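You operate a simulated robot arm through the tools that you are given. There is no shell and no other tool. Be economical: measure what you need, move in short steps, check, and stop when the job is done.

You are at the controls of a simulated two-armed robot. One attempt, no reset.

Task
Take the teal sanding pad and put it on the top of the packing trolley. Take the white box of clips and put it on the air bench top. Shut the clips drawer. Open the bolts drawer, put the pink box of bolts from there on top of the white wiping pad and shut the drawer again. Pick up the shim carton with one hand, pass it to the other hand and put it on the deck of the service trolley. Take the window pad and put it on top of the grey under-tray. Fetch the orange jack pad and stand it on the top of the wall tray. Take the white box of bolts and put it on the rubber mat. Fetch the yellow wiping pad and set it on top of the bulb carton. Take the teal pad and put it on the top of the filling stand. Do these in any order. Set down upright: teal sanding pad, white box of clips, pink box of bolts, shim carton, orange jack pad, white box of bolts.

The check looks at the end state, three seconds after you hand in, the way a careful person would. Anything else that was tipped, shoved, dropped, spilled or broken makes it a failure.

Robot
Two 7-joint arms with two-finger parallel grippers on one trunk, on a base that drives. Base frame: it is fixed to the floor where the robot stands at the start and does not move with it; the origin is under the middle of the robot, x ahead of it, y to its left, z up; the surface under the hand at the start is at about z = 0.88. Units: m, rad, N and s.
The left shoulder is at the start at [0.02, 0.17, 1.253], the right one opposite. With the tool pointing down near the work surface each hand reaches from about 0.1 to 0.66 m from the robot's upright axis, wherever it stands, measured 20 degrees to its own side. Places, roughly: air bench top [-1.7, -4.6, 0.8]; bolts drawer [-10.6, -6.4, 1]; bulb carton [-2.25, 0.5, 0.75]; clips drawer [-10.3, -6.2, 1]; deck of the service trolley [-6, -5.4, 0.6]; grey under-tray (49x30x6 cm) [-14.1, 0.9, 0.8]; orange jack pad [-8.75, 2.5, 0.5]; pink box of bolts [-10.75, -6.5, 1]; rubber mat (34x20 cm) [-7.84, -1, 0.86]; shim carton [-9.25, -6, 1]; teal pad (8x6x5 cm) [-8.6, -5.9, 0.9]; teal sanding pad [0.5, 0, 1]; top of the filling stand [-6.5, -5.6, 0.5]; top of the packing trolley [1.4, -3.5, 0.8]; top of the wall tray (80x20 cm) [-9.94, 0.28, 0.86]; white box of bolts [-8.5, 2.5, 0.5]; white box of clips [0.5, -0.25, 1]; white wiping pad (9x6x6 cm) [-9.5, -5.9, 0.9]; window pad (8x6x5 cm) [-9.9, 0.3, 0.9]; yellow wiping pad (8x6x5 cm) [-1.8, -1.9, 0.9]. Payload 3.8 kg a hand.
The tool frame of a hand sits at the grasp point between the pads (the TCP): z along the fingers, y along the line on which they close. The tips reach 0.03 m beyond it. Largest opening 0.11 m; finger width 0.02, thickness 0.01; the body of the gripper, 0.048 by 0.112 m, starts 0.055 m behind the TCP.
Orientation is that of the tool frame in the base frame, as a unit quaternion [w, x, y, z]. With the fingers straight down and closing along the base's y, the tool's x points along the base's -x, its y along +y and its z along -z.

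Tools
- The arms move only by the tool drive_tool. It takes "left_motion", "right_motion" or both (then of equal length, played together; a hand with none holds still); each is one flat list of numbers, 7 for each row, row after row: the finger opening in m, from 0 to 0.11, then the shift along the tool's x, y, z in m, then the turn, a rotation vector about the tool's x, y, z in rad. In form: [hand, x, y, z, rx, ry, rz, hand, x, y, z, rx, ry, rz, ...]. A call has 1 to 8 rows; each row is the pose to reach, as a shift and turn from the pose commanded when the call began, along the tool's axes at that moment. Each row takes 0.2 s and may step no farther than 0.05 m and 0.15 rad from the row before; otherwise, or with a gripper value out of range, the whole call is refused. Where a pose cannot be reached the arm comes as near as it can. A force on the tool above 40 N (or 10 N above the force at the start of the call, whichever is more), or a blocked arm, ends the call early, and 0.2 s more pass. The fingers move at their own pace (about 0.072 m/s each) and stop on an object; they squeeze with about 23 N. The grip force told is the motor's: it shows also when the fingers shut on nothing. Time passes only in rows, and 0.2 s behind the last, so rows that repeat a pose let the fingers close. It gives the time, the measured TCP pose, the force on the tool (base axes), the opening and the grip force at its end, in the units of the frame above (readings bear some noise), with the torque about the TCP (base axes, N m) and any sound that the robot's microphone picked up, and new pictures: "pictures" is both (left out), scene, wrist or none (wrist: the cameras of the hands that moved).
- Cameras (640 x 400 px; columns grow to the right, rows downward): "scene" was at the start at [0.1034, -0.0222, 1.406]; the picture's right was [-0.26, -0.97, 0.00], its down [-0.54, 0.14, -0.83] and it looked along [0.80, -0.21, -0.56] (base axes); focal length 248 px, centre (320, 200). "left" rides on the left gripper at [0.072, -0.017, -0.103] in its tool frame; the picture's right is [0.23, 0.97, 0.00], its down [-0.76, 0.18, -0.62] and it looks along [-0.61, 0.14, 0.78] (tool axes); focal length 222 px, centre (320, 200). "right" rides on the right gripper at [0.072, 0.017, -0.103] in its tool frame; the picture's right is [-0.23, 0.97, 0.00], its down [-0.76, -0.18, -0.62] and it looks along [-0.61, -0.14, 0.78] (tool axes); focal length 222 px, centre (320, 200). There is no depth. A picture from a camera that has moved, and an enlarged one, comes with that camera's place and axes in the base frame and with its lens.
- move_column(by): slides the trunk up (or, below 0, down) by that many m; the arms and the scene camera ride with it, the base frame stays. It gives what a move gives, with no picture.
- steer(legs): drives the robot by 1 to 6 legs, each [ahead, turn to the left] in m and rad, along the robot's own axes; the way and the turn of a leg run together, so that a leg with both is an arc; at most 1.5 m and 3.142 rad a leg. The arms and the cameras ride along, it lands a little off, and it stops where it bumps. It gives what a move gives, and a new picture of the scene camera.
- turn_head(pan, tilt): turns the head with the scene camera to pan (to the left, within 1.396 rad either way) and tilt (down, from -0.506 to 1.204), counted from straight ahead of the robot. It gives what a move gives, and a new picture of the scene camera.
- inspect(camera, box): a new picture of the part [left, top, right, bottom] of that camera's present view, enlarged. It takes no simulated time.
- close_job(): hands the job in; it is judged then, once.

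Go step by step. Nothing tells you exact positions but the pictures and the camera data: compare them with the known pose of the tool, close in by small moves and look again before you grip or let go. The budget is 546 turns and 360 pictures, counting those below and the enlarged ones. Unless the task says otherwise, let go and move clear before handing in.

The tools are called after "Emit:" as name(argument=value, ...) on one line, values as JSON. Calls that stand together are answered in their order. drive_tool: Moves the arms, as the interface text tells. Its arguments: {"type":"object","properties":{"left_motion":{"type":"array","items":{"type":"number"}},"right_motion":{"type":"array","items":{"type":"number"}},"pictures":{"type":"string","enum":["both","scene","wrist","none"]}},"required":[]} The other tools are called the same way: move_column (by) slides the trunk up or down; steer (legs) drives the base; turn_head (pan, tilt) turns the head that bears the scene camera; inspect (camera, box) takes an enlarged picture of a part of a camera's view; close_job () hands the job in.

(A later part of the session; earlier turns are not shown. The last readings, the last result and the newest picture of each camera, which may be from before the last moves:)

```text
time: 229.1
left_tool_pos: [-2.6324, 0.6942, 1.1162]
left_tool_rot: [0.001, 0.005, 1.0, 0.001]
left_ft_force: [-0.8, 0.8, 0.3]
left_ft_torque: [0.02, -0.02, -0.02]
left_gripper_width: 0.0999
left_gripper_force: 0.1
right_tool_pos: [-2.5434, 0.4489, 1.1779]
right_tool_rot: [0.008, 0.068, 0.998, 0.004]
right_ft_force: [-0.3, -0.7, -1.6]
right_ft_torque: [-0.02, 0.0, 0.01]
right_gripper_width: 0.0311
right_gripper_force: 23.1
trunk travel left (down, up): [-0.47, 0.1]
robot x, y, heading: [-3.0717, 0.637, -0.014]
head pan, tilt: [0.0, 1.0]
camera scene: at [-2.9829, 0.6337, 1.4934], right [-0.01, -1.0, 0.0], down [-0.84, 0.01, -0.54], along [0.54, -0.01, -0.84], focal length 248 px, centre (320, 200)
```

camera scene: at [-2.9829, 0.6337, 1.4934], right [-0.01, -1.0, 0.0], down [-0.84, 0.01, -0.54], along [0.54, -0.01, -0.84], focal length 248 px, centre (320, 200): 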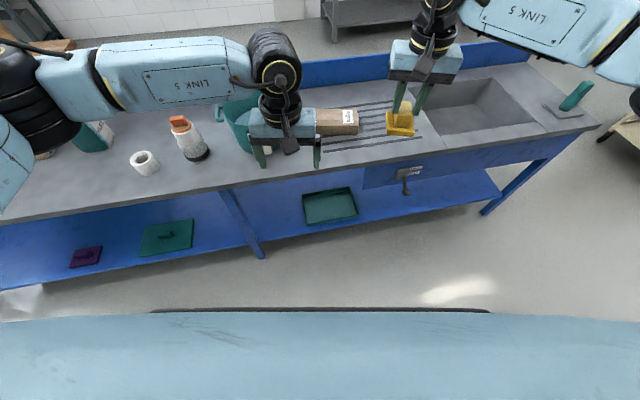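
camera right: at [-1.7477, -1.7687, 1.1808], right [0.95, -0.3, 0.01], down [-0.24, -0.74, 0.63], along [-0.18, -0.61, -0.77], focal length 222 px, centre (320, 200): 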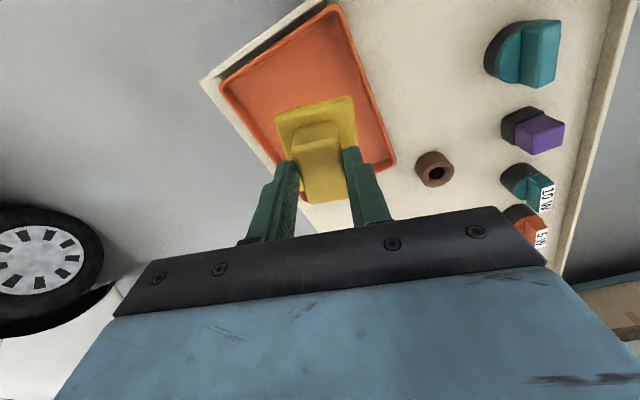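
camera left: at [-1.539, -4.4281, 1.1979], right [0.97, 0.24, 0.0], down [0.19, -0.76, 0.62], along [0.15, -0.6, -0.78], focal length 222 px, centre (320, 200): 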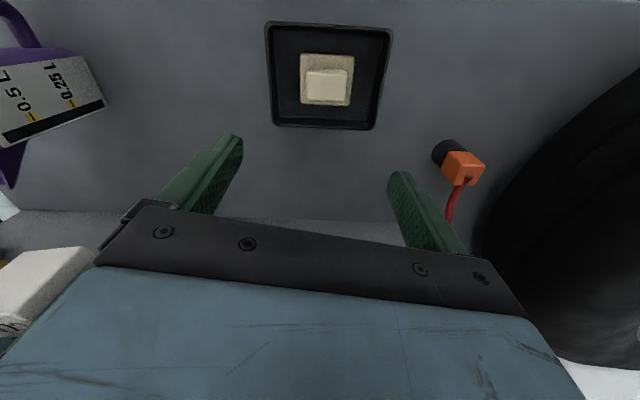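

The carton top is around [-2.20, 0.57, 0.83]. I'll step forward and left so it's in line with the right hand.

Emit:
steer(legs=[[0, 0.35], [0.3, 0], [0, -0.34]])

Emit:
drive_tool(left_motion=[0.1, 0.02, 0, -0.04, 0, 0, 0, 0.1, 0.04, 0, -0.08, 0, 0, 0, 0.1, 0.06, 0, -0.12, 0, 0, 0], pictures="none")

Emit:
move_column(by=-0.1)

Emit:
inspect(camera="right", box=[0, 0, 640, 400])

```text
time: 233.2
left_tool_pos: [-2.3588, 0.7971, 1.1128]
left_tool_rot: [0.0, -0.002, 1.0, 0.001]
left_ft_force: [0.3, 0.3, 0.9]
left_ft_torque: [0.05, -0.02, 0.04]
left_gripper_width: 0.0999
left_gripper_force: 0.0
right_tool_pos: [-2.2649, 0.5529, 1.1779]
right_tool_rot: [0.008, 0.062, 0.998, 0.004]
right_ft_force: [0.3, 0.0, -0.6]
right_ft_torque: [0.0, -0.01, 0.0]
right_gripper_width: 0.0311
right_gripper_force: 22.9
trunk travel left (down, up): [-0.47, 0.1]
robot x, y, heading: [-2.7935, 0.7271, 0.004]
head pan, tilt: [0.0, 1.0]
camera scene: at [-2.708, 0.7312, 1.4934], right [0.01, -1.0, 0.0], down [-0.84, 0.0, -0.54], along [0.54, 0.0, -0.84], focal length 248 px, centre (320, 200)
```

scene: 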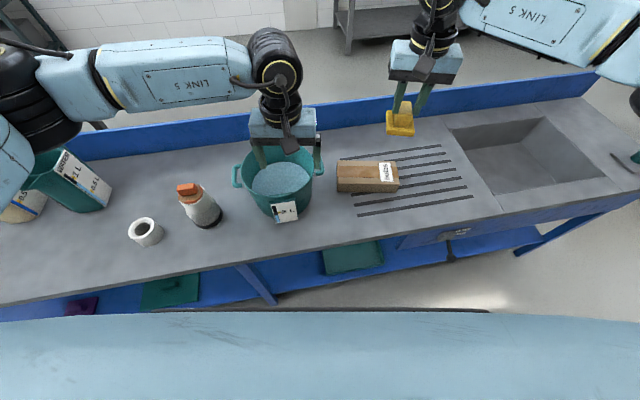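

```text
time: 234.0
left_tool_pos: [-2.4197, 0.7963, 1.2336]
left_tool_rot: [0.0, -0.002, 1.0, 0.001]
left_ft_force: [-0.1, 0.4, 0.3]
left_ft_torque: [-0.01, -0.02, 0.01]
left_gripper_width: 0.1001
left_gripper_force: 0.1
right_tool_pos: [-2.2652, 0.5534, 1.1787]
right_tool_rot: [0.007, 0.061, 0.998, 0.003]
right_ft_force: [-1.1, -0.4, -0.9]
right_ft_torque: [0.03, -0.01, 0.0]
right_gripper_width: 0.0309
right_gripper_force: 23.0
trunk travel left (down, up): [-0.47, 0.1]
robot x, y, heading: [-2.7919, 0.7292, 0.006]
head pan, tilt: [0.0, 1.0]
```

```text
time: 235.3
left_tool_pos: [-2.4195, 0.7969, 1.1333]
left_tool_rot: [0.001, -0.002, 1.0, 0.0]
left_ft_force: [0.1, -0.3, -0.3]
left_ft_torque: [-0.01, 0.04, 0.05]
left_gripper_width: 0.0999
left_gripper_force: 0.0
right_tool_pos: [-2.2641, 0.5544, 1.078]
right_tool_rot: [0.007, 0.061, 0.998, 0.004]
right_ft_force: [0.2, -0.1, -1.0]
right_ft_torque: [-0.02, -0.02, 0.01]
right_gripper_width: 0.0314
right_gripper_force: 22.9
trunk travel left (down, up): [-0.37, 0.2]
robot x, y, heading: [-2.7943, 0.729, 0.006]
head pan, tilt: [0.0, 1.0]
```

```text
1.00 times, centred on (320, 200) of right (not enlarged: the box is as wide or as high as the picture)
camera zoom: at [-2.3359, 0.5774, 1.1804], right [0.34, 0.94, 0.01], down [0.72, -0.27, 0.63], along [0.6, -0.21, -0.77], focal length 222 px, centre (320, 200)
```

zoom: 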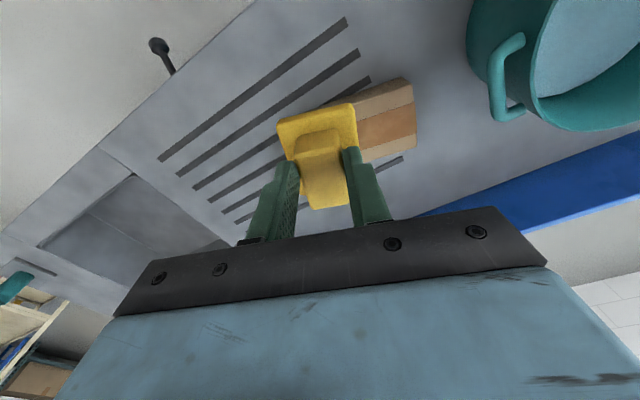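

The carton's top is about y 0.48–0.67, x −2.22 to −2.14, z≈0.86. Moving the pad over its centre, squared up.

Emit:
drive_tool(right_motion=[0, -0.03, 0.012, 0.0, 0, 0, -0.04, 0, -0.06, 0.025, 0.02, 0, 0, -0.08, 0, -0.0806, 0.033, 0.06, 0.009, 0.0135, -0.122, 0, -0.0806, 0.033, 0.1, 0.009, 0.0135, -0.122])

```text
time: 236.3
left_tool_pos: [-2.4184, 0.7962, 1.1323]
left_tool_rot: [0.0, -0.003, 1.0, 0.001]
left_ft_force: [-0.8, -1.3, -0.6]
left_ft_torque: [-0.01, 0.04, -0.02]
left_gripper_width: 0.1001
left_gripper_force: 0.1
right_tool_pos: [-2.1797, 0.5763, 0.9805]
right_tool_rot: [0.001, -0.001, 1.0, -0.001]
right_ft_force: [0.1, -0.5, -0.9]
right_ft_torque: [0.01, 0.01, 0.02]
right_gripper_width: 0.0311
right_gripper_force: 23.1
trunk travel left (down, up): [-0.37, 0.2]
robot x, y, heading: [-2.7924, 0.7307, 0.005]
head pan, tilt: [0.0, 1.0]
camera scene: at [-2.7081, 0.7314, 1.3934], right [0.01, -1.0, 0.0], down [-0.84, 0.0, -0.54], along [0.54, 0.0, -0.84], focal length 248 px, centre (320, 200)
camera right: at [-2.2514, 0.5919, 1.0831], right [0.23, 0.97, 0.0], down [0.76, -0.18, 0.62], along [0.61, -0.14, -0.78], focal length 222 px, centre (320, 200)
```

scene: 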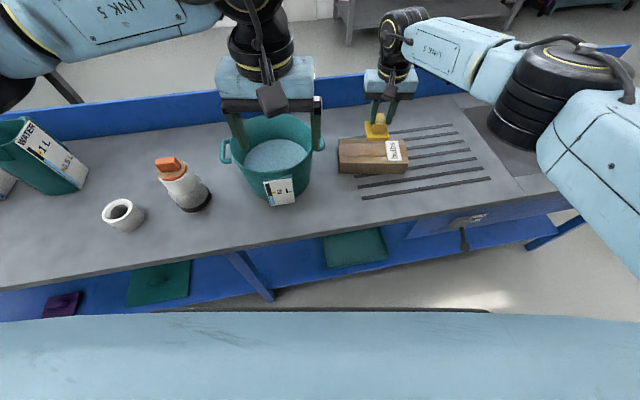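
right: 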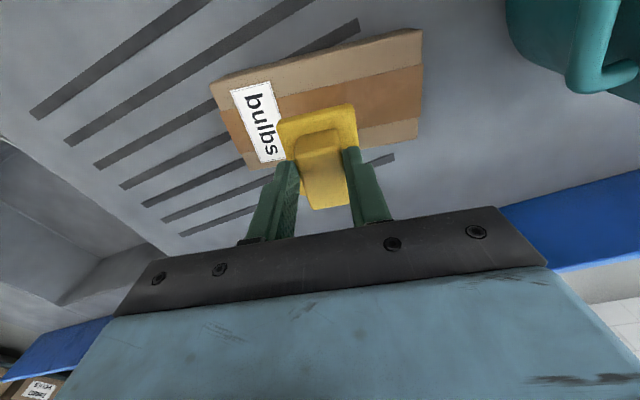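

The pad is centred over the carton. Lowering gently until contact.

Emit:
drive_tool(right_motion=[0, 0, 0, 0.04, 0, 0, 0, 0, 0, 0, 0.05, 0, 0, 0, 0, 0, 0, 0.056, 0, 0, 0, 0, 0, 0, 0.062, 0, 0, 0, 0, 0, 0, 0.068, 0, 0, 0, 0, 0, 0, 0.074, 0, 0, 0], pictures="none")

```text
time: 237.8
left_tool_pos: [-2.4208, 0.7971, 1.1329]
left_tool_rot: [0.001, -0.002, 1.0, 0.0]
left_ft_force: [-0.6, -0.5, 0.7]
left_ft_torque: [-0.03, 0.01, 0.0]
left_gripper_width: 0.0999
left_gripper_force: 0.0
right_tool_pos: [-2.183, 0.5783, 0.9128]
right_tool_rot: [0.005, -0.001, 1.0, 0.0]
right_ft_force: [6.5, 3.8, 26.9]
right_ft_torque: [0.13, -0.21, -0.01]
right_gripper_width: 0.0317
right_gripper_force: 22.8
right hand out of reach, approached as far as the arm can: row 6
trunk travel left (down, up): [-0.37, 0.2]
robot x, y, heading: [-2.7936, 0.7287, 0.008]
head pan, tilt: [0.0, 1.0]
```

Contact made as expected. Relax the pressure, release, lift and look.

Emit:
drive_tool(right_motion=[0, 0, 0, -0.005, 0, 0, 0, 0.06, 0, 0, -0.005, 0, 0, 0, 0.06, 0, 0, -0.005, 0, 0, 0, 0.06, 0, 0, -0.045, 0, 0, 0, 0.06, 0, 0, -0.09, 0, 0, 0, 0.06, 0, 0, -0.13, 0, 0, 0])

```text
time: 239.2
left_tool_pos: [-2.4195, 0.7961, 1.134]
left_tool_rot: [0.0, -0.003, 1.0, 0.0]
left_ft_force: [0.5, -0.1, 0.6]
left_ft_torque: [0.0, -0.01, -0.01]
left_gripper_width: 0.1001
left_gripper_force: 0.0
right_tool_pos: [-2.1856, 0.5788, 1.036]
right_tool_rot: [0.0, 0.0, 1.0, 0.0]
right_ft_force: [0.4, -0.3, 0.7]
right_ft_torque: [-0.01, 0.01, 0.0]
right_gripper_width: 0.0597
right_gripper_force: 0.1
trunk travel left (down, up): [-0.37, 0.2]
robot x, y, heading: [-2.7945, 0.7319, 0.006]
head pan, tilt: [0.0, 1.0]
camera scene: at [-2.7086, 0.7317, 1.3934], right [0.01, -1.0, 0.0], down [-0.84, 0.0, -0.54], along [0.54, 0.0, -0.84], focal length 248 px, centre (320, 200)
camera right: at [-2.2576, 0.5931, 1.1388], right [0.23, 0.97, 0.0], down [0.76, -0.18, 0.62], along [0.61, -0.14, -0.78], focal length 222 px, centre (320, 200)
```

scene: 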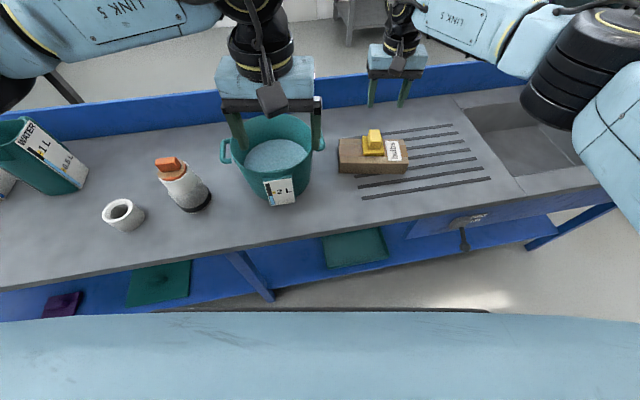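
right: 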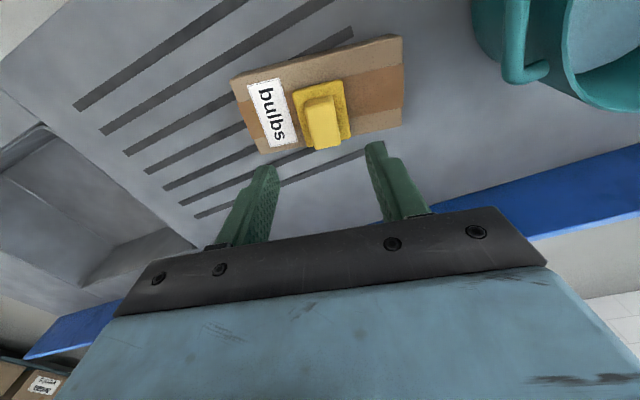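

Yellow pad sits on the bulb carton. Next I head for the jack pad and the white box of bolts at x≈-8.6; going back south and then along the aisle.

Emit:
steer(legs=[[-0.3, 0], [0, -1.5], [1.5, 0], [1.5, 0], [1.4, 0], [0, -1.4]])

Emit:
turn_head(pan=0.0, tilt=0.35)

```text
time: 269.3
left_tool_pos: [-3.5308, -3.8267, 1.1334]
left_tool_rot: [0.001, 0.999, 0.046, -0.001]
left_ft_force: [-0.2, 0.2, 0.0]
left_ft_torque: [0.02, 0.03, -0.01]
left_gripper_width: 0.1
left_gripper_force: 0.1
right_tool_pos: [-3.7825, -3.6292, 1.0349]
right_tool_rot: [-0.001, 0.999, 0.044, 0.0]
right_ft_force: [0.6, 0.3, -0.9]
right_ft_torque: [0.0, 0.01, 0.02]
right_gripper_width: 0.0601
right_gripper_force: 0.0
trunk travel left (down, up): [-0.37, 0.2]
robot x, y, heading: [-3.1647, -3.7268, -3.045]
head pan, tilt: [0.0, 1.0]
camera scene: at [-3.2554, -3.7369, 1.3934], right [-0.09, 1.0, 0.0], down [0.84, 0.08, -0.54], along [-0.54, -0.05, -0.84], focal length 248 px, centre (320, 200)
```

scene: 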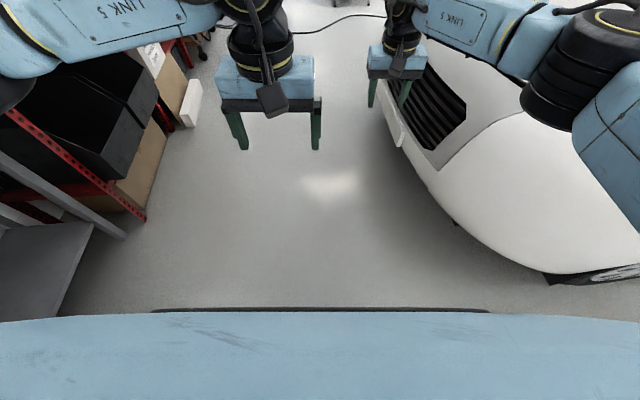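

```text
time: 270.3
left_tool_pos: [-3.5308, -3.8278, 1.1325]
left_tool_rot: [0.0, 0.999, 0.047, -0.001]
left_ft_force: [-0.3, 0.4, 0.3]
left_ft_torque: [0.0, 0.02, 0.0]
left_gripper_width: 0.1001
left_gripper_force: 0.0
right_tool_pos: [-3.7822, -3.6299, 1.0358]
right_tool_rot: [-0.001, 0.999, 0.044, 0.0]
right_ft_force: [0.6, 0.3, 0.0]
right_ft_torque: [-0.01, 0.01, -0.02]
right_gripper_width: 0.06
right_gripper_force: 0.1
trunk travel left (down, up): [-0.37, 0.2]
robot x, y, heading: [-3.1629, -3.7302, -3.049]
head pan, tilt: [0.0, 0.351]
camera scene: at [-3.2788, -3.7393, 1.4481], right [-0.09, 1.0, 0.0], down [0.34, 0.03, -0.94], along [-0.93, -0.09, -0.34], focal length 248 px, centre (320, 200)
```

scene: 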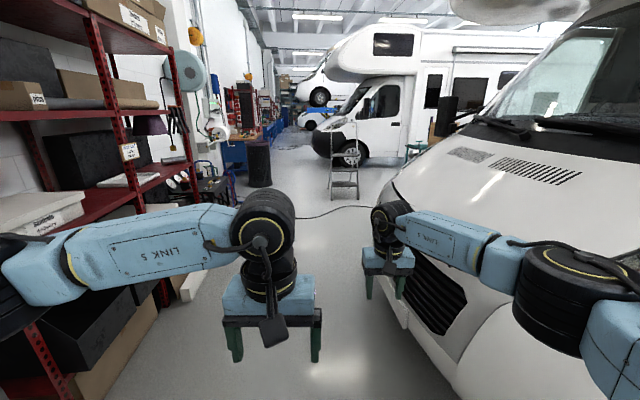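

Passing between the van's nose and the red shelf needs care; I'll shift to the middle of the gap (y≈-4.05).

Emit:
steer(legs=[[0, 0.42], [0.6, 0], [0, -0.42], [0.9, 0]])

```text
time: 280.5
left_tool_pos: [-4.9535, -4.186, 1.1322]
left_tool_rot: [0.0, 0.999, 0.05, -0.001]
left_ft_force: [-0.5, -0.5, -0.2]
left_ft_torque: [0.02, -0.01, 0.04]
left_gripper_width: 0.1001
left_gripper_force: 0.1
right_tool_pos: [-5.2072, -3.9891, 1.0351]
right_tool_rot: [-0.001, 0.999, 0.046, 0.001]
right_ft_force: [-0.6, 0.3, -0.9]
right_ft_torque: [0.0, -0.03, -0.01]
right_gripper_width: 0.0601
right_gripper_force: 0.0
trunk travel left (down, up): [-0.37, 0.2]
robot x, y, heading: [-4.5845, -4.0874, -3.042]
head pan, tilt: [0.0, 0.351]
camera scene: at [-4.7014, -4.0964, 1.4481], right [-0.1, 1.0, 0.0], down [0.34, 0.03, -0.94], along [-0.93, -0.09, -0.34], focal length 248 px, centre (320, 200)
```

scene: 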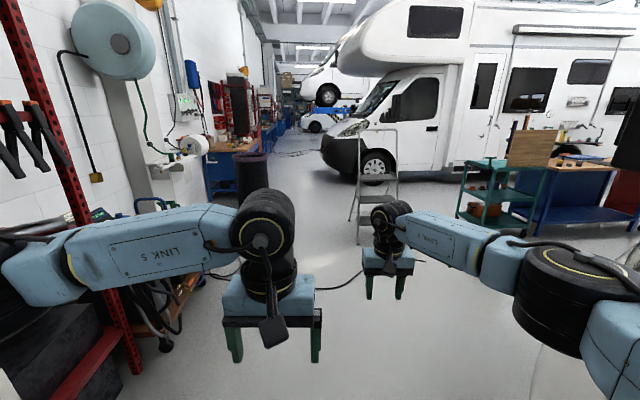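

Ahead is a bay between the two vans; the blue bench at [-7.8, -1] should hold the rubber mat. I'll round the first van's nose into that bay, avoiding the ladder and hose.

Emit:
steer(legs=[[0.8, 0], [0, -0.75], [1.15, 0], [0, -0.5]])

```text
time: 293.4
left_tool_pos: [-6.4398, -3.1498, 1.1324]
left_tool_rot: [0.0, 0.836, -0.549, -0.001]
left_ft_force: [-0.4, 0.4, 0.3]
left_ft_torque: [-0.01, 0.02, -0.03]
left_gripper_width: 0.0999
left_gripper_force: 0.0
right_tool_pos: [-6.3317, -2.8491, 1.0354]
right_tool_rot: [0.0, 0.835, -0.551, 0.001]
right_ft_force: [0.0, 0.2, 0.9]
right_ft_torque: [-0.01, 0.01, -0.01]
right_gripper_width: 0.0602
right_gripper_force: 0.1
trunk travel left (down, up): [-0.37, 0.2]
robot x, y, heading: [-6.2358, -3.4717, 1.976]
head pan, tilt: [0.0, 0.351]
camera scene: at [-6.2817, -3.3642, 1.4482], right [0.92, 0.4, 0.0], down [0.14, -0.32, -0.94], along [-0.37, 0.86, -0.34], focal length 248 px, centre (320, 200)
```

scene: 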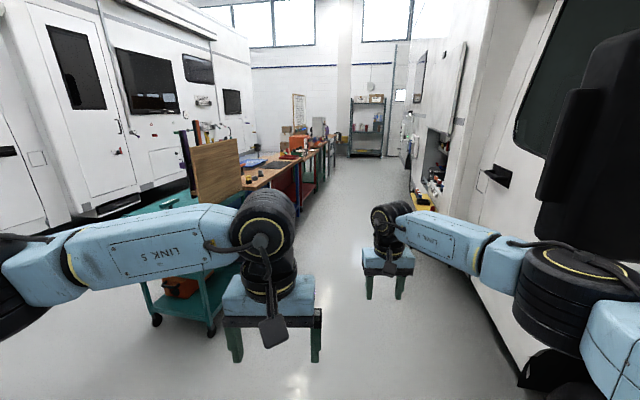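

Emit:
steer(legs=[[0.9, 0], [0, -0.42], [1.4, 0]])

Emit:
turn_head(pan=0.9, tilt=0.45)

```text
time: 305.9
left_tool_pos: [-6.6468, -0.8812, 1.1326]
left_tool_rot: [-0.001, 0.707, -0.707, 0.0]
left_ft_force: [-0.3, 0.2, 0.3]
left_ft_torque: [0.03, 0.0, -0.02]
left_gripper_width: 0.1002
left_gripper_force: 0.0
right_tool_pos: [-6.4275, -0.6487, 1.0355]
right_tool_rot: [0.001, -0.706, 0.708, -0.001]
right_ft_force: [0.1, -0.2, 0.1]
right_ft_torque: [0.03, 0.01, 0.05]
right_gripper_width: 0.0599
right_gripper_force: 0.1
trunk travel left (down, up): [-0.37, 0.2]
robot x, y, heading: [-6.5827, -1.2556, 1.572]
head pan, tilt: [0.0, 0.351]
camera scene: at [-6.5869, -1.1431, 1.4482], right [1.0, 0.0, 0.0], down [0.0, -0.34, -0.94], along [0.0, 0.94, -0.34], focal length 248 px, centre (320, 200)
```

scene: 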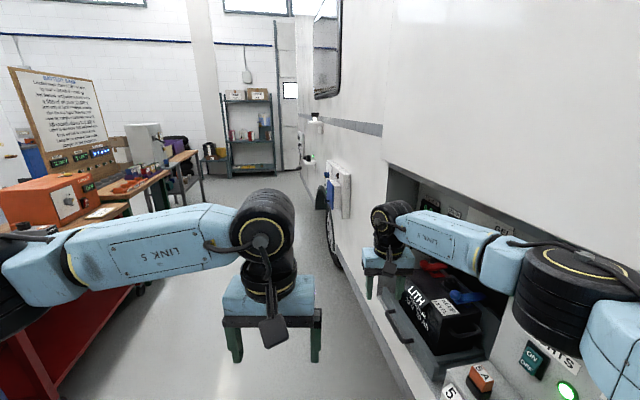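

```text
time: 307.1
left_tool_pos: [-6.6469, -0.8821, 1.1326]
left_tool_rot: [0.0, 0.707, -0.707, -0.001]
left_ft_force: [0.0, 0.1, 0.4]
left_ft_torque: [0.01, 0.0, 0.02]
left_gripper_width: 0.1
left_gripper_force: 0.1
right_tool_pos: [-6.4266, -0.6491, 1.0363]
right_tool_rot: [0.001, -0.706, 0.708, 0.0]
right_ft_force: [-0.1, 0.3, -0.1]
right_ft_torque: [0.0, 0.02, 0.01]
right_gripper_width: 0.0599
right_gripper_force: 0.1
trunk travel left (down, up): [-0.37, 0.2]
robot x, y, heading: [-6.5863, -1.2532, 1.572]
head pan, tilt: [0.901, 0.45]
camera scene: at [-6.6589, -1.1793, 1.439], right [0.62, 0.78, 0.0], down [0.34, -0.27, -0.9], along [-0.71, 0.56, -0.44], focal length 248 px, centre (320, 200)
```

scene: 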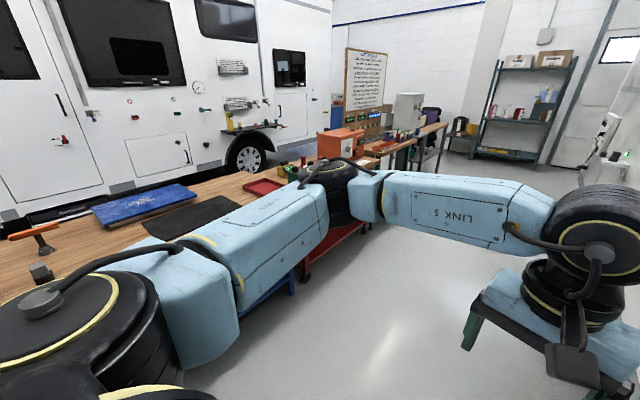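

The van side is close to my right arm. The black rubber mat is on the bench at about [-7.83, -1.0]. I'll raise the trunk so the elbows clear bench items, shift left and go on north.

Emit:
move_column(by=0.2)

Emit:
steer(legs=[[0, 0.35], [0.6, 0], [0, -0.2], [0.9, 0]])

```text
time: 309.3
left_tool_pos: [-6.648, -0.8812, 1.3319]
left_tool_rot: [0.001, -0.707, 0.707, 0.001]
left_ft_force: [0.4, 0.1, -0.1]
left_ft_torque: [0.01, 0.0, -0.04]
left_gripper_width: 0.0999
left_gripper_force: 0.1
right_tool_pos: [-6.4268, -0.6486, 1.235]
right_tool_rot: [0.001, -0.706, 0.708, 0.0]
right_ft_force: [-0.2, 0.2, 0.3]
right_ft_torque: [-0.01, -0.04, 0.04]
right_gripper_width: 0.0601
right_gripper_force: 0.1
trunk travel left (down, up): [-0.57, 0.0]
robot x, y, heading: [-6.5869, -1.2576, 1.575]
head pan, tilt: [0.901, 0.45]
```

```text
time: 319.0
left_tool_pos: [-7.0441, 0.584, 1.3325]
left_tool_rot: [-0.001, 0.758, -0.652, -0.001]
left_ft_force: [-0.1, 0.2, 0.1]
left_ft_torque: [-0.01, -0.02, 0.01]
left_gripper_width: 0.1
left_gripper_force: 0.0
right_tool_pos: [-6.8626, 0.8478, 1.2368]
right_tool_rot: [0.0, 0.757, -0.654, 0.001]
right_ft_force: [-0.6, 0.0, 0.6]
right_ft_torque: [0.01, 0.01, 0.0]
right_gripper_width: 0.0602
right_gripper_force: 0.0
trunk travel left (down, up): [-0.57, 0.0]
robot x, y, heading: [-6.9278, 0.2183, 1.721]
head pan, tilt: [0.901, 0.45]
camera scene: at [-7.012, 0.2881, 1.639], right [0.5, 0.87, 0.0], down [0.38, -0.22, -0.9], along [-0.78, 0.45, -0.44], focal length 248 px, centre (320, 200)
```

scene: 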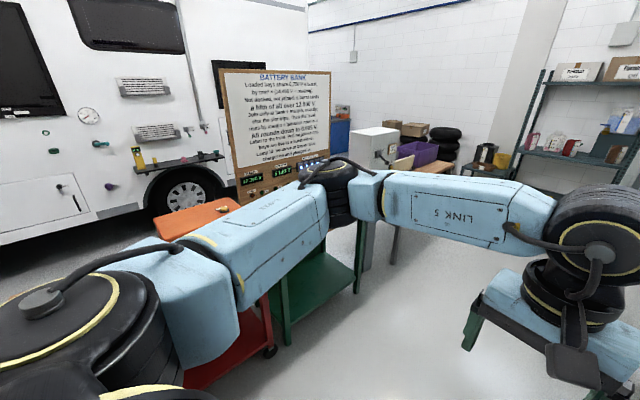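

Emit:
steer(legs=[[0.9, 0]])

```text
time: 323.8
left_tool_pos: [-7.1785, 1.4888, 1.3335]
left_tool_rot: [-0.001, 0.757, -0.653, 0.0]
left_ft_force: [0.9, -0.2, 0.1]
left_ft_torque: [-0.04, -0.02, -0.01]
left_gripper_width: 0.1
left_gripper_force: 0.1
right_tool_pos: [-6.9952, 1.7519, 1.2358]
right_tool_rot: [-0.001, 0.754, -0.657, 0.001]
right_ft_force: [-0.3, -0.5, -0.7]
right_ft_torque: [-0.01, 0.02, 0.02]
right_gripper_width: 0.0601
right_gripper_force: 0.0
trunk travel left (down, up): [-0.57, 0.0]
robot x, y, heading: [-7.0611, 1.124, 1.722]
head pan, tilt: [0.901, 0.45]
camera scene: at [-7.1468, 1.1927, 1.639], right [0.5, 0.87, 0.0], down [0.38, -0.22, -0.9], along [-0.78, 0.45, -0.44], focal length 248 px, centre (320, 200)
```

scene: 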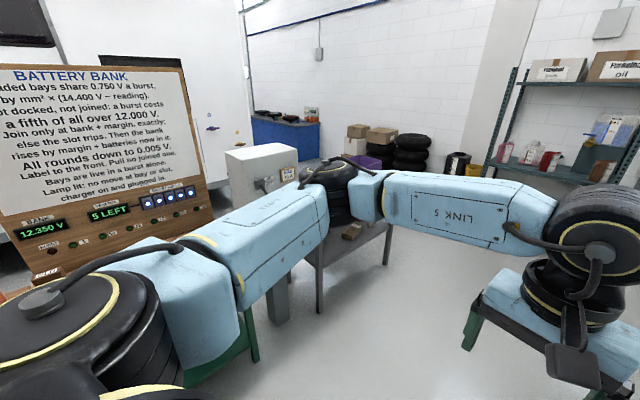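

Emit:
steer(legs=[[0.9, 0], [0, 1.1]])

Emit:
turn_head(pan=0.0, tilt=0.5)

```text
time: 331.2
left_tool_pos: [-7.5645, 2.0764, 1.3322]
left_tool_rot: [-0.001, 0.985, -0.175, -0.001]
left_ft_force: [0.4, -0.1, -0.4]
left_ft_torque: [0.0, 0.01, -0.03]
left_gripper_width: 0.1001
left_gripper_force: 0.1
right_tool_pos: [-7.7074, 2.3639, 1.2355]
right_tool_rot: [0.0, 0.984, -0.178, 0.0]
right_ft_force: [0.2, 0.8, 0.8]
right_ft_torque: [0.01, 0.02, 0.01]
right_gripper_width: 0.0599
right_gripper_force: 0.0
trunk travel left (down, up): [-0.57, 0.0]
robot x, y, heading: [-7.1905, 2.0062, 2.794]
head pan, tilt: [0.901, 0.45]
camera scene: at [-7.2916, 1.9659, 1.639], right [-0.52, 0.85, 0.0], down [0.37, 0.23, -0.9], along [-0.77, -0.47, -0.44], focal length 248 px, centre (320, 200)
```

scene: 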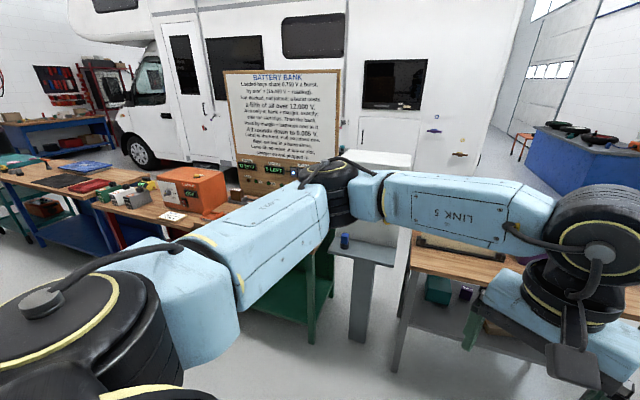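

```text
time: 332.4
left_tool_pos: [-7.5653, 2.0771, 1.3332]
left_tool_rot: [-0.001, 0.985, -0.175, -0.001]
left_ft_force: [0.4, -0.2, -0.1]
left_ft_torque: [0.0, 0.01, -0.01]
left_gripper_width: 0.0998
left_gripper_force: 0.1
right_tool_pos: [-7.7086, 2.3638, 1.2364]
right_tool_rot: [-0.001, 0.984, -0.178, 0.001]
right_ft_force: [0.3, 0.1, -0.8]
right_ft_torque: [0.0, 0.02, 0.01]
right_gripper_width: 0.0597
right_gripper_force: 0.1
trunk travel left (down, up): [-0.57, 0.0]
robot x, y, heading: [-7.189, 2.0068, 2.791]
head pan, tilt: [0.0, 0.499]
camera scene: at [-7.2984, 2.0453, 1.6345], right [0.34, 0.94, 0.0], down [0.45, -0.17, -0.88], along [-0.82, 0.3, -0.48], focal length 248 px, centre (320, 200)
```

scene: 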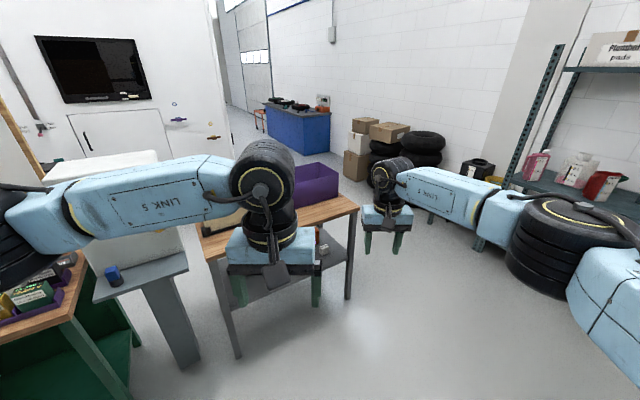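

The small wooden-top table at [-8.5, 2.2] has a low shelf; the jack pad and bolts box should be on that shelf at its north end. I'll drive around to the north side to look.

Emit:
steer(legs=[[0, -0.6], [1.5, 0], [0, 0.9], [0.5, 0], [0, 1.55]])

Emit:
turn_head(pan=0.0, tilt=0.7)

```text
time: 350.2
left_tool_pos: [-8.5297, 2.8924, 1.333]
left_tool_rot: [0.001, 0.729, 0.685, -0.002]
left_ft_force: [0.0, 0.1, 0.1]
left_ft_torque: [0.01, 0.0, -0.02]
left_gripper_width: 0.0997
left_gripper_force: 0.1
right_tool_pos: [-8.7663, 2.6725, 1.2362]
right_tool_rot: [0.0, 0.731, 0.682, 0.0]
right_ft_force: [0.1, 0.1, 0.8]
right_ft_torque: [-0.01, -0.02, -0.02]
right_gripper_width: 0.0599
right_gripper_force: 0.2
trunk travel left (down, up): [-0.57, 0.0]
robot x, y, heading: [-8.5707, 3.2712, -1.639]
head pan, tilt: [0.0, 0.499]
camera scene: at [-8.5811, 3.1603, 1.6345], right [-1.0, 0.06, 0.0], down [0.03, 0.48, -0.88], along [-0.05, -0.88, -0.48], focal length 248 px, centre (320, 200)
```

scene: 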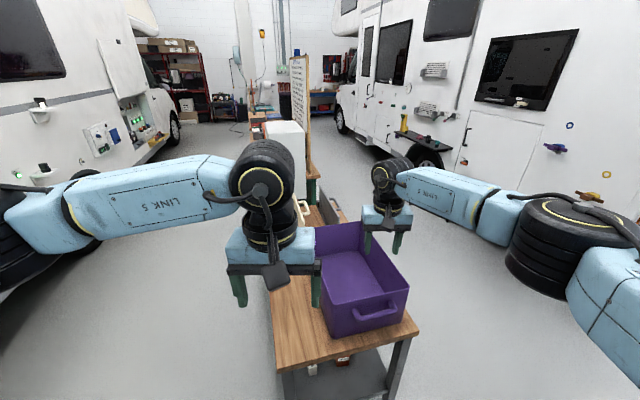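

```text
time: 350.9
left_tool_pos: [-8.5308, 2.8923, 1.3333]
left_tool_rot: [0.0, 0.729, 0.685, -0.001]
left_ft_force: [0.8, -0.1, -0.4]
left_ft_torque: [0.0, 0.03, -0.01]
left_gripper_width: 0.1
left_gripper_force: 0.0
right_tool_pos: [-8.7656, 2.6724, 1.2354]
right_tool_rot: [0.0, 0.73, 0.683, -0.001]
right_ft_force: [-0.4, 0.6, 0.1]
right_ft_torque: [-0.02, -0.01, 0.01]
right_gripper_width: 0.06
right_gripper_force: 0.0
trunk travel left (down, up): [-0.57, 0.0]
robot x, y, heading: [-8.5712, 3.2723, -1.63]
head pan, tilt: [0.0, 0.7]
camera scene: at [-8.5808, 3.1664, 1.6168], right [-1.0, 0.06, 0.0], down [0.04, 0.64, -0.77], along [-0.05, -0.76, -0.64], focal length 248 px, centre (320, 200)
```

scene: 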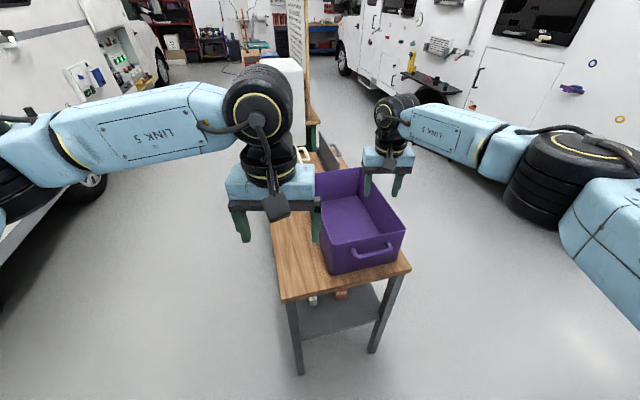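

Both items sit on the low shelf, tucked under the table top from the north end. I'll back up, lower the trunk and look in horizontally.

Emit:
steer(legs=[[-0.45, 0]])

Emit:
move_column(by=-0.5)

Emit:
turn_head(pan=0.0, tilt=0.55)

```text
time: 353.6
left_tool_pos: [-8.5046, 3.3371, 1.3332]
left_tool_rot: [0.001, 0.729, 0.684, 0.0]
left_ft_force: [0.2, 0.5, -0.7]
left_ft_torque: [0.01, 0.0, -0.03]
left_gripper_width: 0.0999
left_gripper_force: 0.1
right_tool_pos: [-8.7373, 3.1179, 1.2355]
right_tool_rot: [0.0, 0.731, 0.683, -0.001]
right_ft_force: [0.1, 0.2, 0.4]
right_ft_torque: [-0.04, 0.02, -0.02]
right_gripper_width: 0.0597
right_gripper_force: 0.1
trunk travel left (down, up): [-0.57, 0.0]
robot x, y, heading: [-8.5412, 3.72, -1.635]
head pan, tilt: [0.0, 0.7]
camera scene: at [-8.5533, 3.6115, 1.6167], right [-1.0, 0.06, 0.0], down [0.04, 0.64, -0.76], along [-0.05, -0.76, -0.64], focal length 248 px, centre (320, 200)
```

scene: 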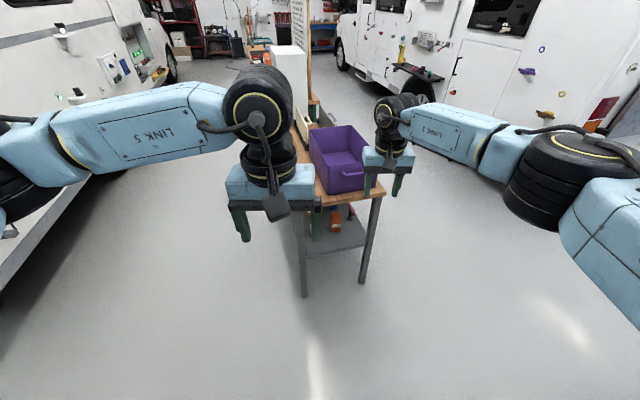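

```text
refused: -0.5 is not a number from -0.4 to 0.4
```

```text
time: 354.3
left_tool_pos: [-8.5043, 3.3376, 1.3333]
left_tool_rot: [0.0, 0.729, 0.684, 0.0]
left_ft_force: [0.5, 0.0, 0.1]
left_ft_torque: [-0.04, 0.02, 0.01]
left_gripper_width: 0.1001
left_gripper_force: 0.1
right_tool_pos: [-8.7389, 3.1195, 1.2365]
right_tool_rot: [-0.001, 0.731, 0.683, -0.001]
right_ft_force: [0.5, 0.2, -0.4]
right_ft_torque: [-0.02, 0.0, -0.01]
right_gripper_width: 0.06
right_gripper_force: 0.1
trunk travel left (down, up): [-0.57, 0.0]
robot x, y, heading: [-8.5411, 3.7164, -1.631]
head pan, tilt: [0.0, 0.55]
camera scene: at [-8.5536, 3.6072, 1.6299], right [-1.0, 0.06, 0.0], down [0.03, 0.52, -0.85], along [-0.05, -0.85, -0.52], focal length 248 px, centre (320, 200)
```

scene: 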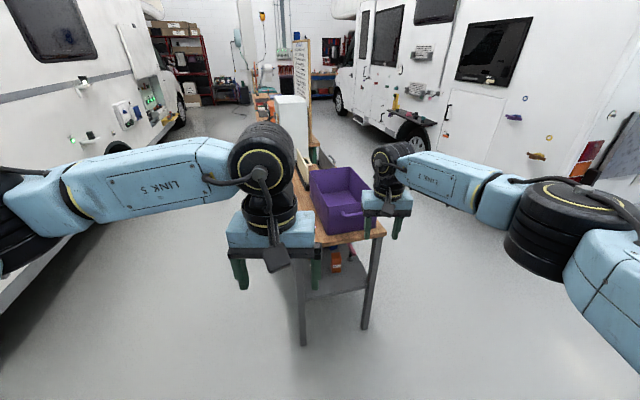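

Emit:
move_column(by=-0.4)

Emit:
drive_tool(left_motion=[0.1, 0, 0.04, 0, 0, 0, 0, 0.1, 0, 0.08, 0, 0, 0, 0, 0.1, 0, 0.12, 0, 0, 0, 0], right_motion=[0.1, 0, -0.02, 0, 0, 0, 0, 0.1, 0, -0.03, 0, 0, 0, 0, 0.1, 0, -0.03, 0, 0, 0, 0], pictures="scene")

Emit:
inspect(camera="scene", box=[240, 120, 440, 245])

```text
time: 358.1
left_tool_pos: [-8.5042, 3.3376, 0.9332]
left_tool_rot: [0.001, 0.729, 0.684, 0.0]
left_ft_force: [0.2, -0.1, -1.3]
left_ft_torque: [-0.01, 0.02, -0.03]
left_gripper_width: 0.1001
left_gripper_force: 0.1
right_tool_pos: [-8.738, 3.1179, 0.8356]
right_tool_rot: [-0.001, 0.731, 0.682, -0.002]
right_ft_force: [0.7, -0.6, -0.1]
right_ft_torque: [-0.01, -0.04, 0.0]
right_gripper_width: 0.0601
right_gripper_force: 0.0
trunk travel left (down, up): [-0.17, 0.4]
robot x, y, heading: [-8.5443, 3.7214, -1.634]
head pan, tilt: [0.0, 0.55]
```

```text
time: 358.9
left_tool_pos: [-8.3838, 3.3283, 0.9348]
left_tool_rot: [0.0, 0.729, 0.684, 0.0]
left_ft_force: [0.2, 0.5, -0.8]
left_ft_torque: [0.01, 0.0, 0.0]
left_gripper_width: 0.0999
left_gripper_force: 0.1
right_tool_pos: [-8.7682, 3.1207, 0.8371]
right_tool_rot: [0.0, 0.731, 0.683, -0.001]
right_ft_force: [-0.1, -0.1, 0.3]
right_ft_torque: [0.03, -0.03, 0.0]
right_gripper_width: 0.1003
right_gripper_force: 0.1
trunk travel left (down, up): [-0.17, 0.4]
robot x, y, heading: [-8.5404, 3.7166, -1.633]
head pan, tilt: [0.0, 0.55]
camera scene: at [-8.553, 3.6069, 1.2299], right [-1.0, 0.06, 0.0], down [0.03, 0.52, -0.85], along [-0.05, -0.85, -0.52], focal length 248 px, centre (320, 200)
```

scene: 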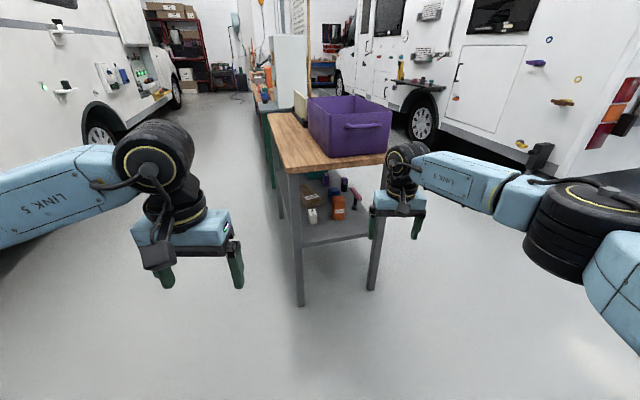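

```text
3.20 times, centred on (340, 182) of scene
camera zoom: at [-8.553, 3.6069, 1.2299], right [-1.0, 0.06, 0.0], down [0.03, 0.52, -0.85], along [-0.05, -0.85, -0.52], focal length 795 px, centre (256, 256)
```

zoom: 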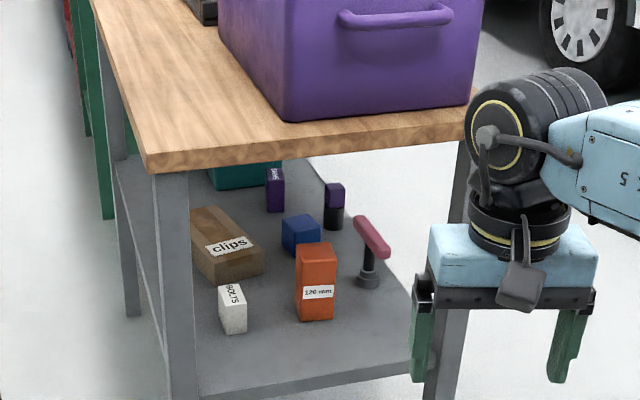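

The white BOLTS box is near [-8.576, 2.51] and the orange jack pad near [-8.725, 2.48], on a shelf at z≈0.42 beneath the table top (z≈0.80). I'll line up the robot at x≈-8.7, lower the trunk further and tilt the left hand for a low forward reach to the jack pad.

Emit:
steer(legs=[[0, -0.47], [0.31, 0], [0, 0.53]])

Emit:
move_column(by=-0.15)

Emit:
drive_tool(left_motion=[0.1, 0, -0.02, 0.0, 0, -0.14, 0, 0.1, 0, -0.04, 0.0, 0, -0.28, 0, 0.1, 0, -0.06, 0.0, 0, -0.42, 0, 0.1, 0, -0.08, 0.02, 0, -0.56, 0, 0.1, 0, -0.1, 0.04, 0, -0.7, 0, 0.1, 0, -0.12, 0.06, 0, -0.84, 0, 0.1, 0, -0.12, 0.08, 0, -0.96, 0])

```text
time: 363.9
left_tool_pos: [-8.5205, 3.0737, 0.935]
left_tool_rot: [0.001, 0.709, 0.705, 0.0]
left_ft_force: [-0.5, -0.6, -1.0]
left_ft_torque: [0.02, 0.03, 0.01]
left_gripper_width: 0.0998
left_gripper_force: 0.0
right_tool_pos: [-8.8915, 2.8436, 0.8361]
right_tool_rot: [-0.001, 0.711, 0.703, -0.001]
right_ft_force: [-0.1, -0.3, 0.0]
right_ft_torque: [0.0, 0.02, 0.0]
right_gripper_width: 0.1001
right_gripper_force: 0.0
trunk travel left (down, up): [-0.17, 0.4]
robot x, y, heading: [-8.6984, 3.4521, -1.577]
head pan, tilt: [0.0, 0.55]
camera scene: at [-8.7046, 3.3416, 1.2299], right [-1.0, 0.01, 0.0], down [0.0, 0.52, -0.85], along [-0.01, -0.85, -0.52], focal length 248 px, centre (320, 200)
```

scene: 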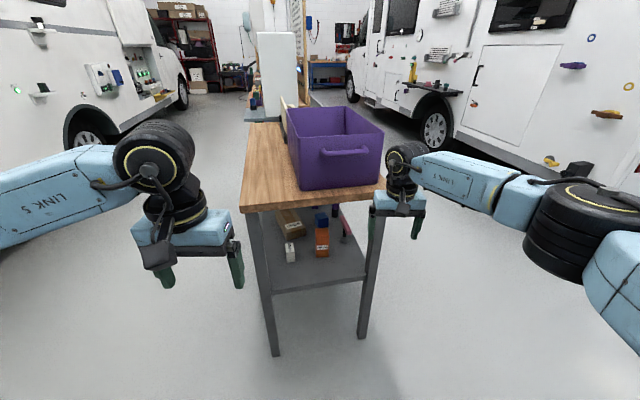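

```text
time: 365.6
left_tool_pos: [-8.5206, 3.0729, 0.7845]
left_tool_rot: [0.001, 0.709, 0.705, -0.001]
left_ft_force: [0.2, 0.6, -0.1]
left_ft_torque: [0.03, -0.03, -0.01]
left_gripper_width: 0.0999
left_gripper_force: 0.2
right_tool_pos: [-8.8918, 2.8439, 0.6867]
right_tool_rot: [0.0, 0.71, 0.704, -0.001]
right_ft_force: [-0.6, 0.2, 0.0]
right_ft_torque: [0.02, -0.05, 0.02]
right_gripper_width: 0.1001
right_gripper_force: 0.1
trunk travel left (down, up): [-0.02, 0.55]
robot x, y, heading: [-8.6992, 3.4517, -1.58]
head pan, tilt: [0.0, 0.55]
```

```text
time: 367.2
left_tool_pos: [-8.6391, 3.0727, 0.702]
left_tool_rot: [0.326, 0.629, 0.624, -0.329]
left_ft_force: [-0.3, 0.8, 0.1]
left_ft_torque: [0.01, 0.02, 0.02]
left_gripper_width: 0.1
left_gripper_force: 0.0
right_tool_pos: [-8.8915, 2.8425, 0.6855]
right_tool_rot: [0.0, 0.71, 0.704, -0.001]
right_ft_force: [0.0, -0.5, -0.3]
right_ft_torque: [0.0, -0.02, 0.0]
right_gripper_width: 0.1002
right_gripper_force: 0.1
trunk travel left (down, up): [-0.02, 0.55]
robot x, y, heading: [-8.6981, 3.4486, -1.58]
head pan, tilt: [0.0, 0.55]
camera scene: at [-8.7051, 3.3416, 1.0799], right [-1.0, 0.01, 0.0], down [0.0, 0.52, -0.85], along [-0.01, -0.85, -0.52], focal length 248 px, centre (320, 200)
camera left: at [-8.6567, 3.1995, 0.703], right [0.97, 0.12, -0.19], down [0.18, 0.07, 0.98], along [0.13, -0.99, 0.05], focal length 222 px, centre (320, 200)
```

scene: 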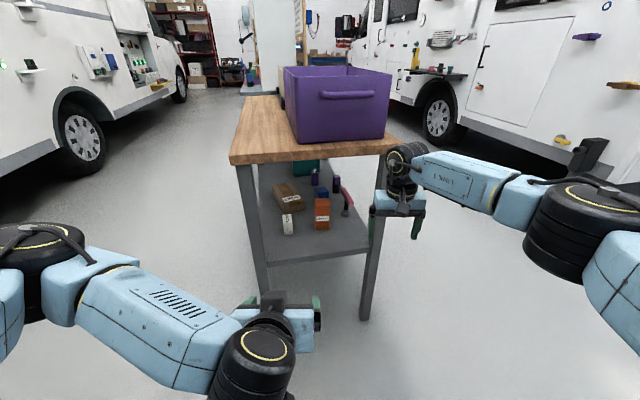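
left: 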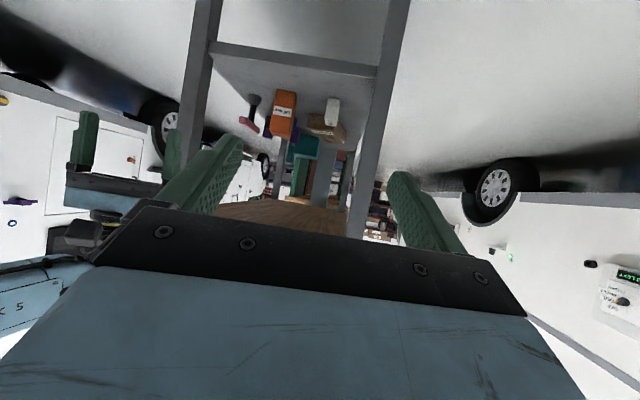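

Tilted left hand looks good. Now tuck the right hand back with the same tilt before moving closer.

Emit:
drive_tool(right_motion=[0.1, 0.04, 0, 0, 0, -0.137, 0, 0.1, 0.08, 0, 0, 0, -0.274, 0, 0.1, 0.12, 0, 0, 0, -0.411, 0, 0.1, 0.16, 0, 0, 0, -0.548, 0, 0.1, 0.2, 0, 0, 0, -0.685, 0, 0.1, 0.24, 0, 0, 0, -0.822, 0, 0.1, 0.26, 0, 0, 0, -0.96, 0], left_motion=[0.1, 0, 0, 0, 0, 0, 0, 0.1, 0, 0, 0, 0, 0, 0, 0.1, 0, 0, 0, 0, 0, 0, 0.1, 0, 0, 0, 0, 0, 0, 0.1, 0, -0.02, 0, 0, 0, 0, 0.1, 0, -0.05, 0, 0, 0, 0, 0.1, 0, -0.086, 0, 0, 0, 0], pictures="none")

Emit:
steer(legs=[[0.3, 0]])

```text
time: 368.8
left_tool_pos: [-8.7286, 3.0719, 0.7061]
left_tool_rot: [0.326, 0.629, 0.625, -0.328]
left_ft_force: [0.0, 0.3, 0.0]
left_ft_torque: [0.01, 0.01, 0.02]
left_gripper_width: 0.1
left_gripper_force: 0.0
right_tool_pos: [-8.8868, 3.0782, 0.6821]
right_tool_rot: [0.281, 0.651, 0.644, -0.285]
right_ft_force: [0.3, 1.1, 0.2]
right_ft_torque: [0.0, -0.03, -0.02]
right_gripper_width: 0.1002
right_gripper_force: 0.0
right hand out of reach, approached as far as the arm can: row 6, 7
trunk travel left (down, up): [-0.02, 0.55]
robot x, y, heading: [-8.7001, 3.4543, -1.576]
head pan, tilt: [0.0, 0.55]
```

```text
time: 370.9
left_tool_pos: [-8.7314, 2.767, 0.7068]
left_tool_rot: [0.326, 0.63, 0.624, -0.329]
left_ft_force: [0.3, -0.7, 0.3]
left_ft_torque: [-0.01, -0.02, 0.0]
left_gripper_width: 0.1003
left_gripper_force: 0.0
right_tool_pos: [-8.8888, 2.7733, 0.6825]
right_tool_rot: [0.279, 0.652, 0.644, -0.285]
right_ft_force: [-0.2, 0.8, 0.8]
right_ft_torque: [-0.03, 0.01, 0.01]
right_gripper_width: 0.1002
right_gripper_force: 0.1
trunk travel left (down, up): [-0.02, 0.55]
robot x, y, heading: [-8.7032, 3.1497, -1.579]
head pan, tilt: [0.0, 0.55]
camera scene: at [-8.7074, 3.0367, 1.0799], right [-1.0, 0.01, 0.0], down [0.0, 0.52, -0.85], along [-0.01, -0.85, -0.52], focal length 248 px, centre (320, 200)
```

scene: 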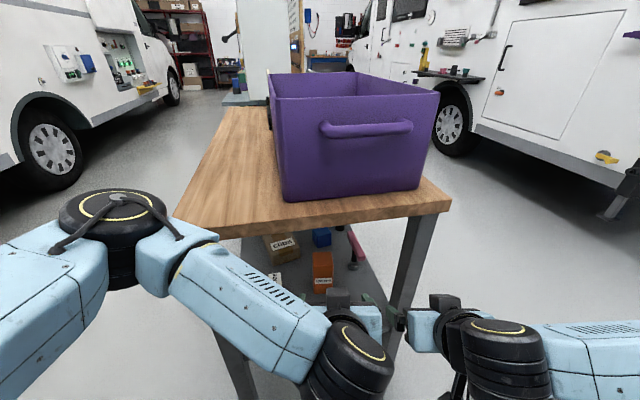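

Lower the left hand to the jack pad's height first, staying outside the table.

Emit:
drive_tool(left_motion=[0.1, 0.039, 0, 0.027, 0, 0, 0, 0.1, 0.078, 0, 0.054, 0, 0, 0, 0.1, 0.117, 0, 0.081, 0, 0, 0, 0.1, 0.156, 0, 0.108, 0, 0, 0])

```text
time: 371.9
left_tool_pos: [-8.7325, 2.7662, 0.5175]
left_tool_rot: [0.327, 0.629, 0.625, -0.328]
left_ft_force: [0.6, -0.1, 0.3]
left_ft_torque: [0.01, -0.01, 0.0]
left_gripper_width: 0.0999
left_gripper_force: 0.0
right_tool_pos: [-8.8882, 2.7731, 0.6817]
right_tool_rot: [0.28, 0.652, 0.645, -0.284]
right_ft_force: [0.6, -0.1, -0.9]
right_ft_torque: [0.02, -0.01, 0.0]
right_gripper_width: 0.0999
right_gripper_force: 0.1
trunk travel left (down, up): [-0.02, 0.55]
robot x, y, heading: [-8.7008, 3.1451, -1.579]
head pan, tilt: [0.0, 0.55]
camera scene: at [-8.7074, 3.0367, 1.0799], right [-1.0, 0.01, 0.0], down [0.0, 0.52, -0.85], along [-0.01, -0.85, -0.52], focal length 248 px, centre (320, 200)
camera left: at [-8.7508, 2.8932, 0.5176], right [0.97, 0.12, -0.19], down [0.18, 0.07, 0.98], along [0.13, -0.99, 0.05], focal length 222 px, centre (320, 200)
```

scene: 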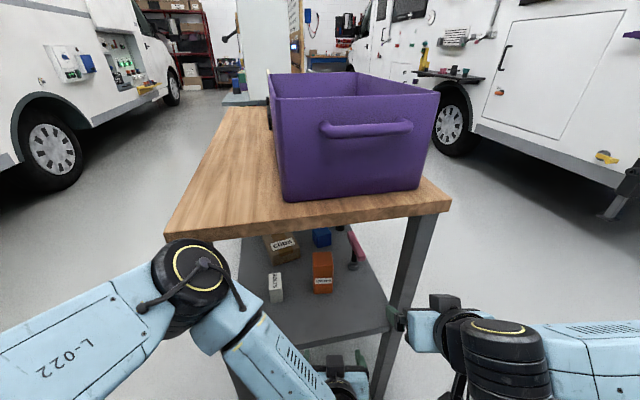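
left: 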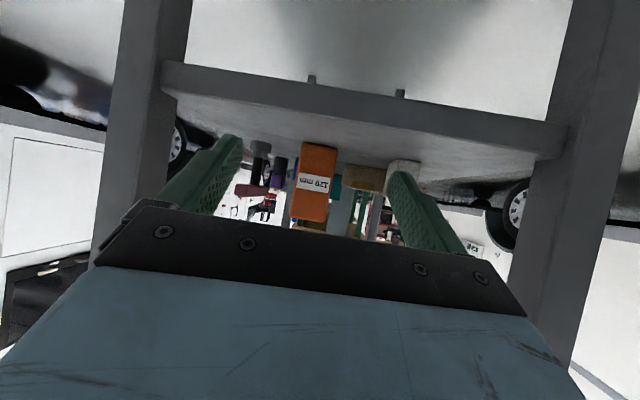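

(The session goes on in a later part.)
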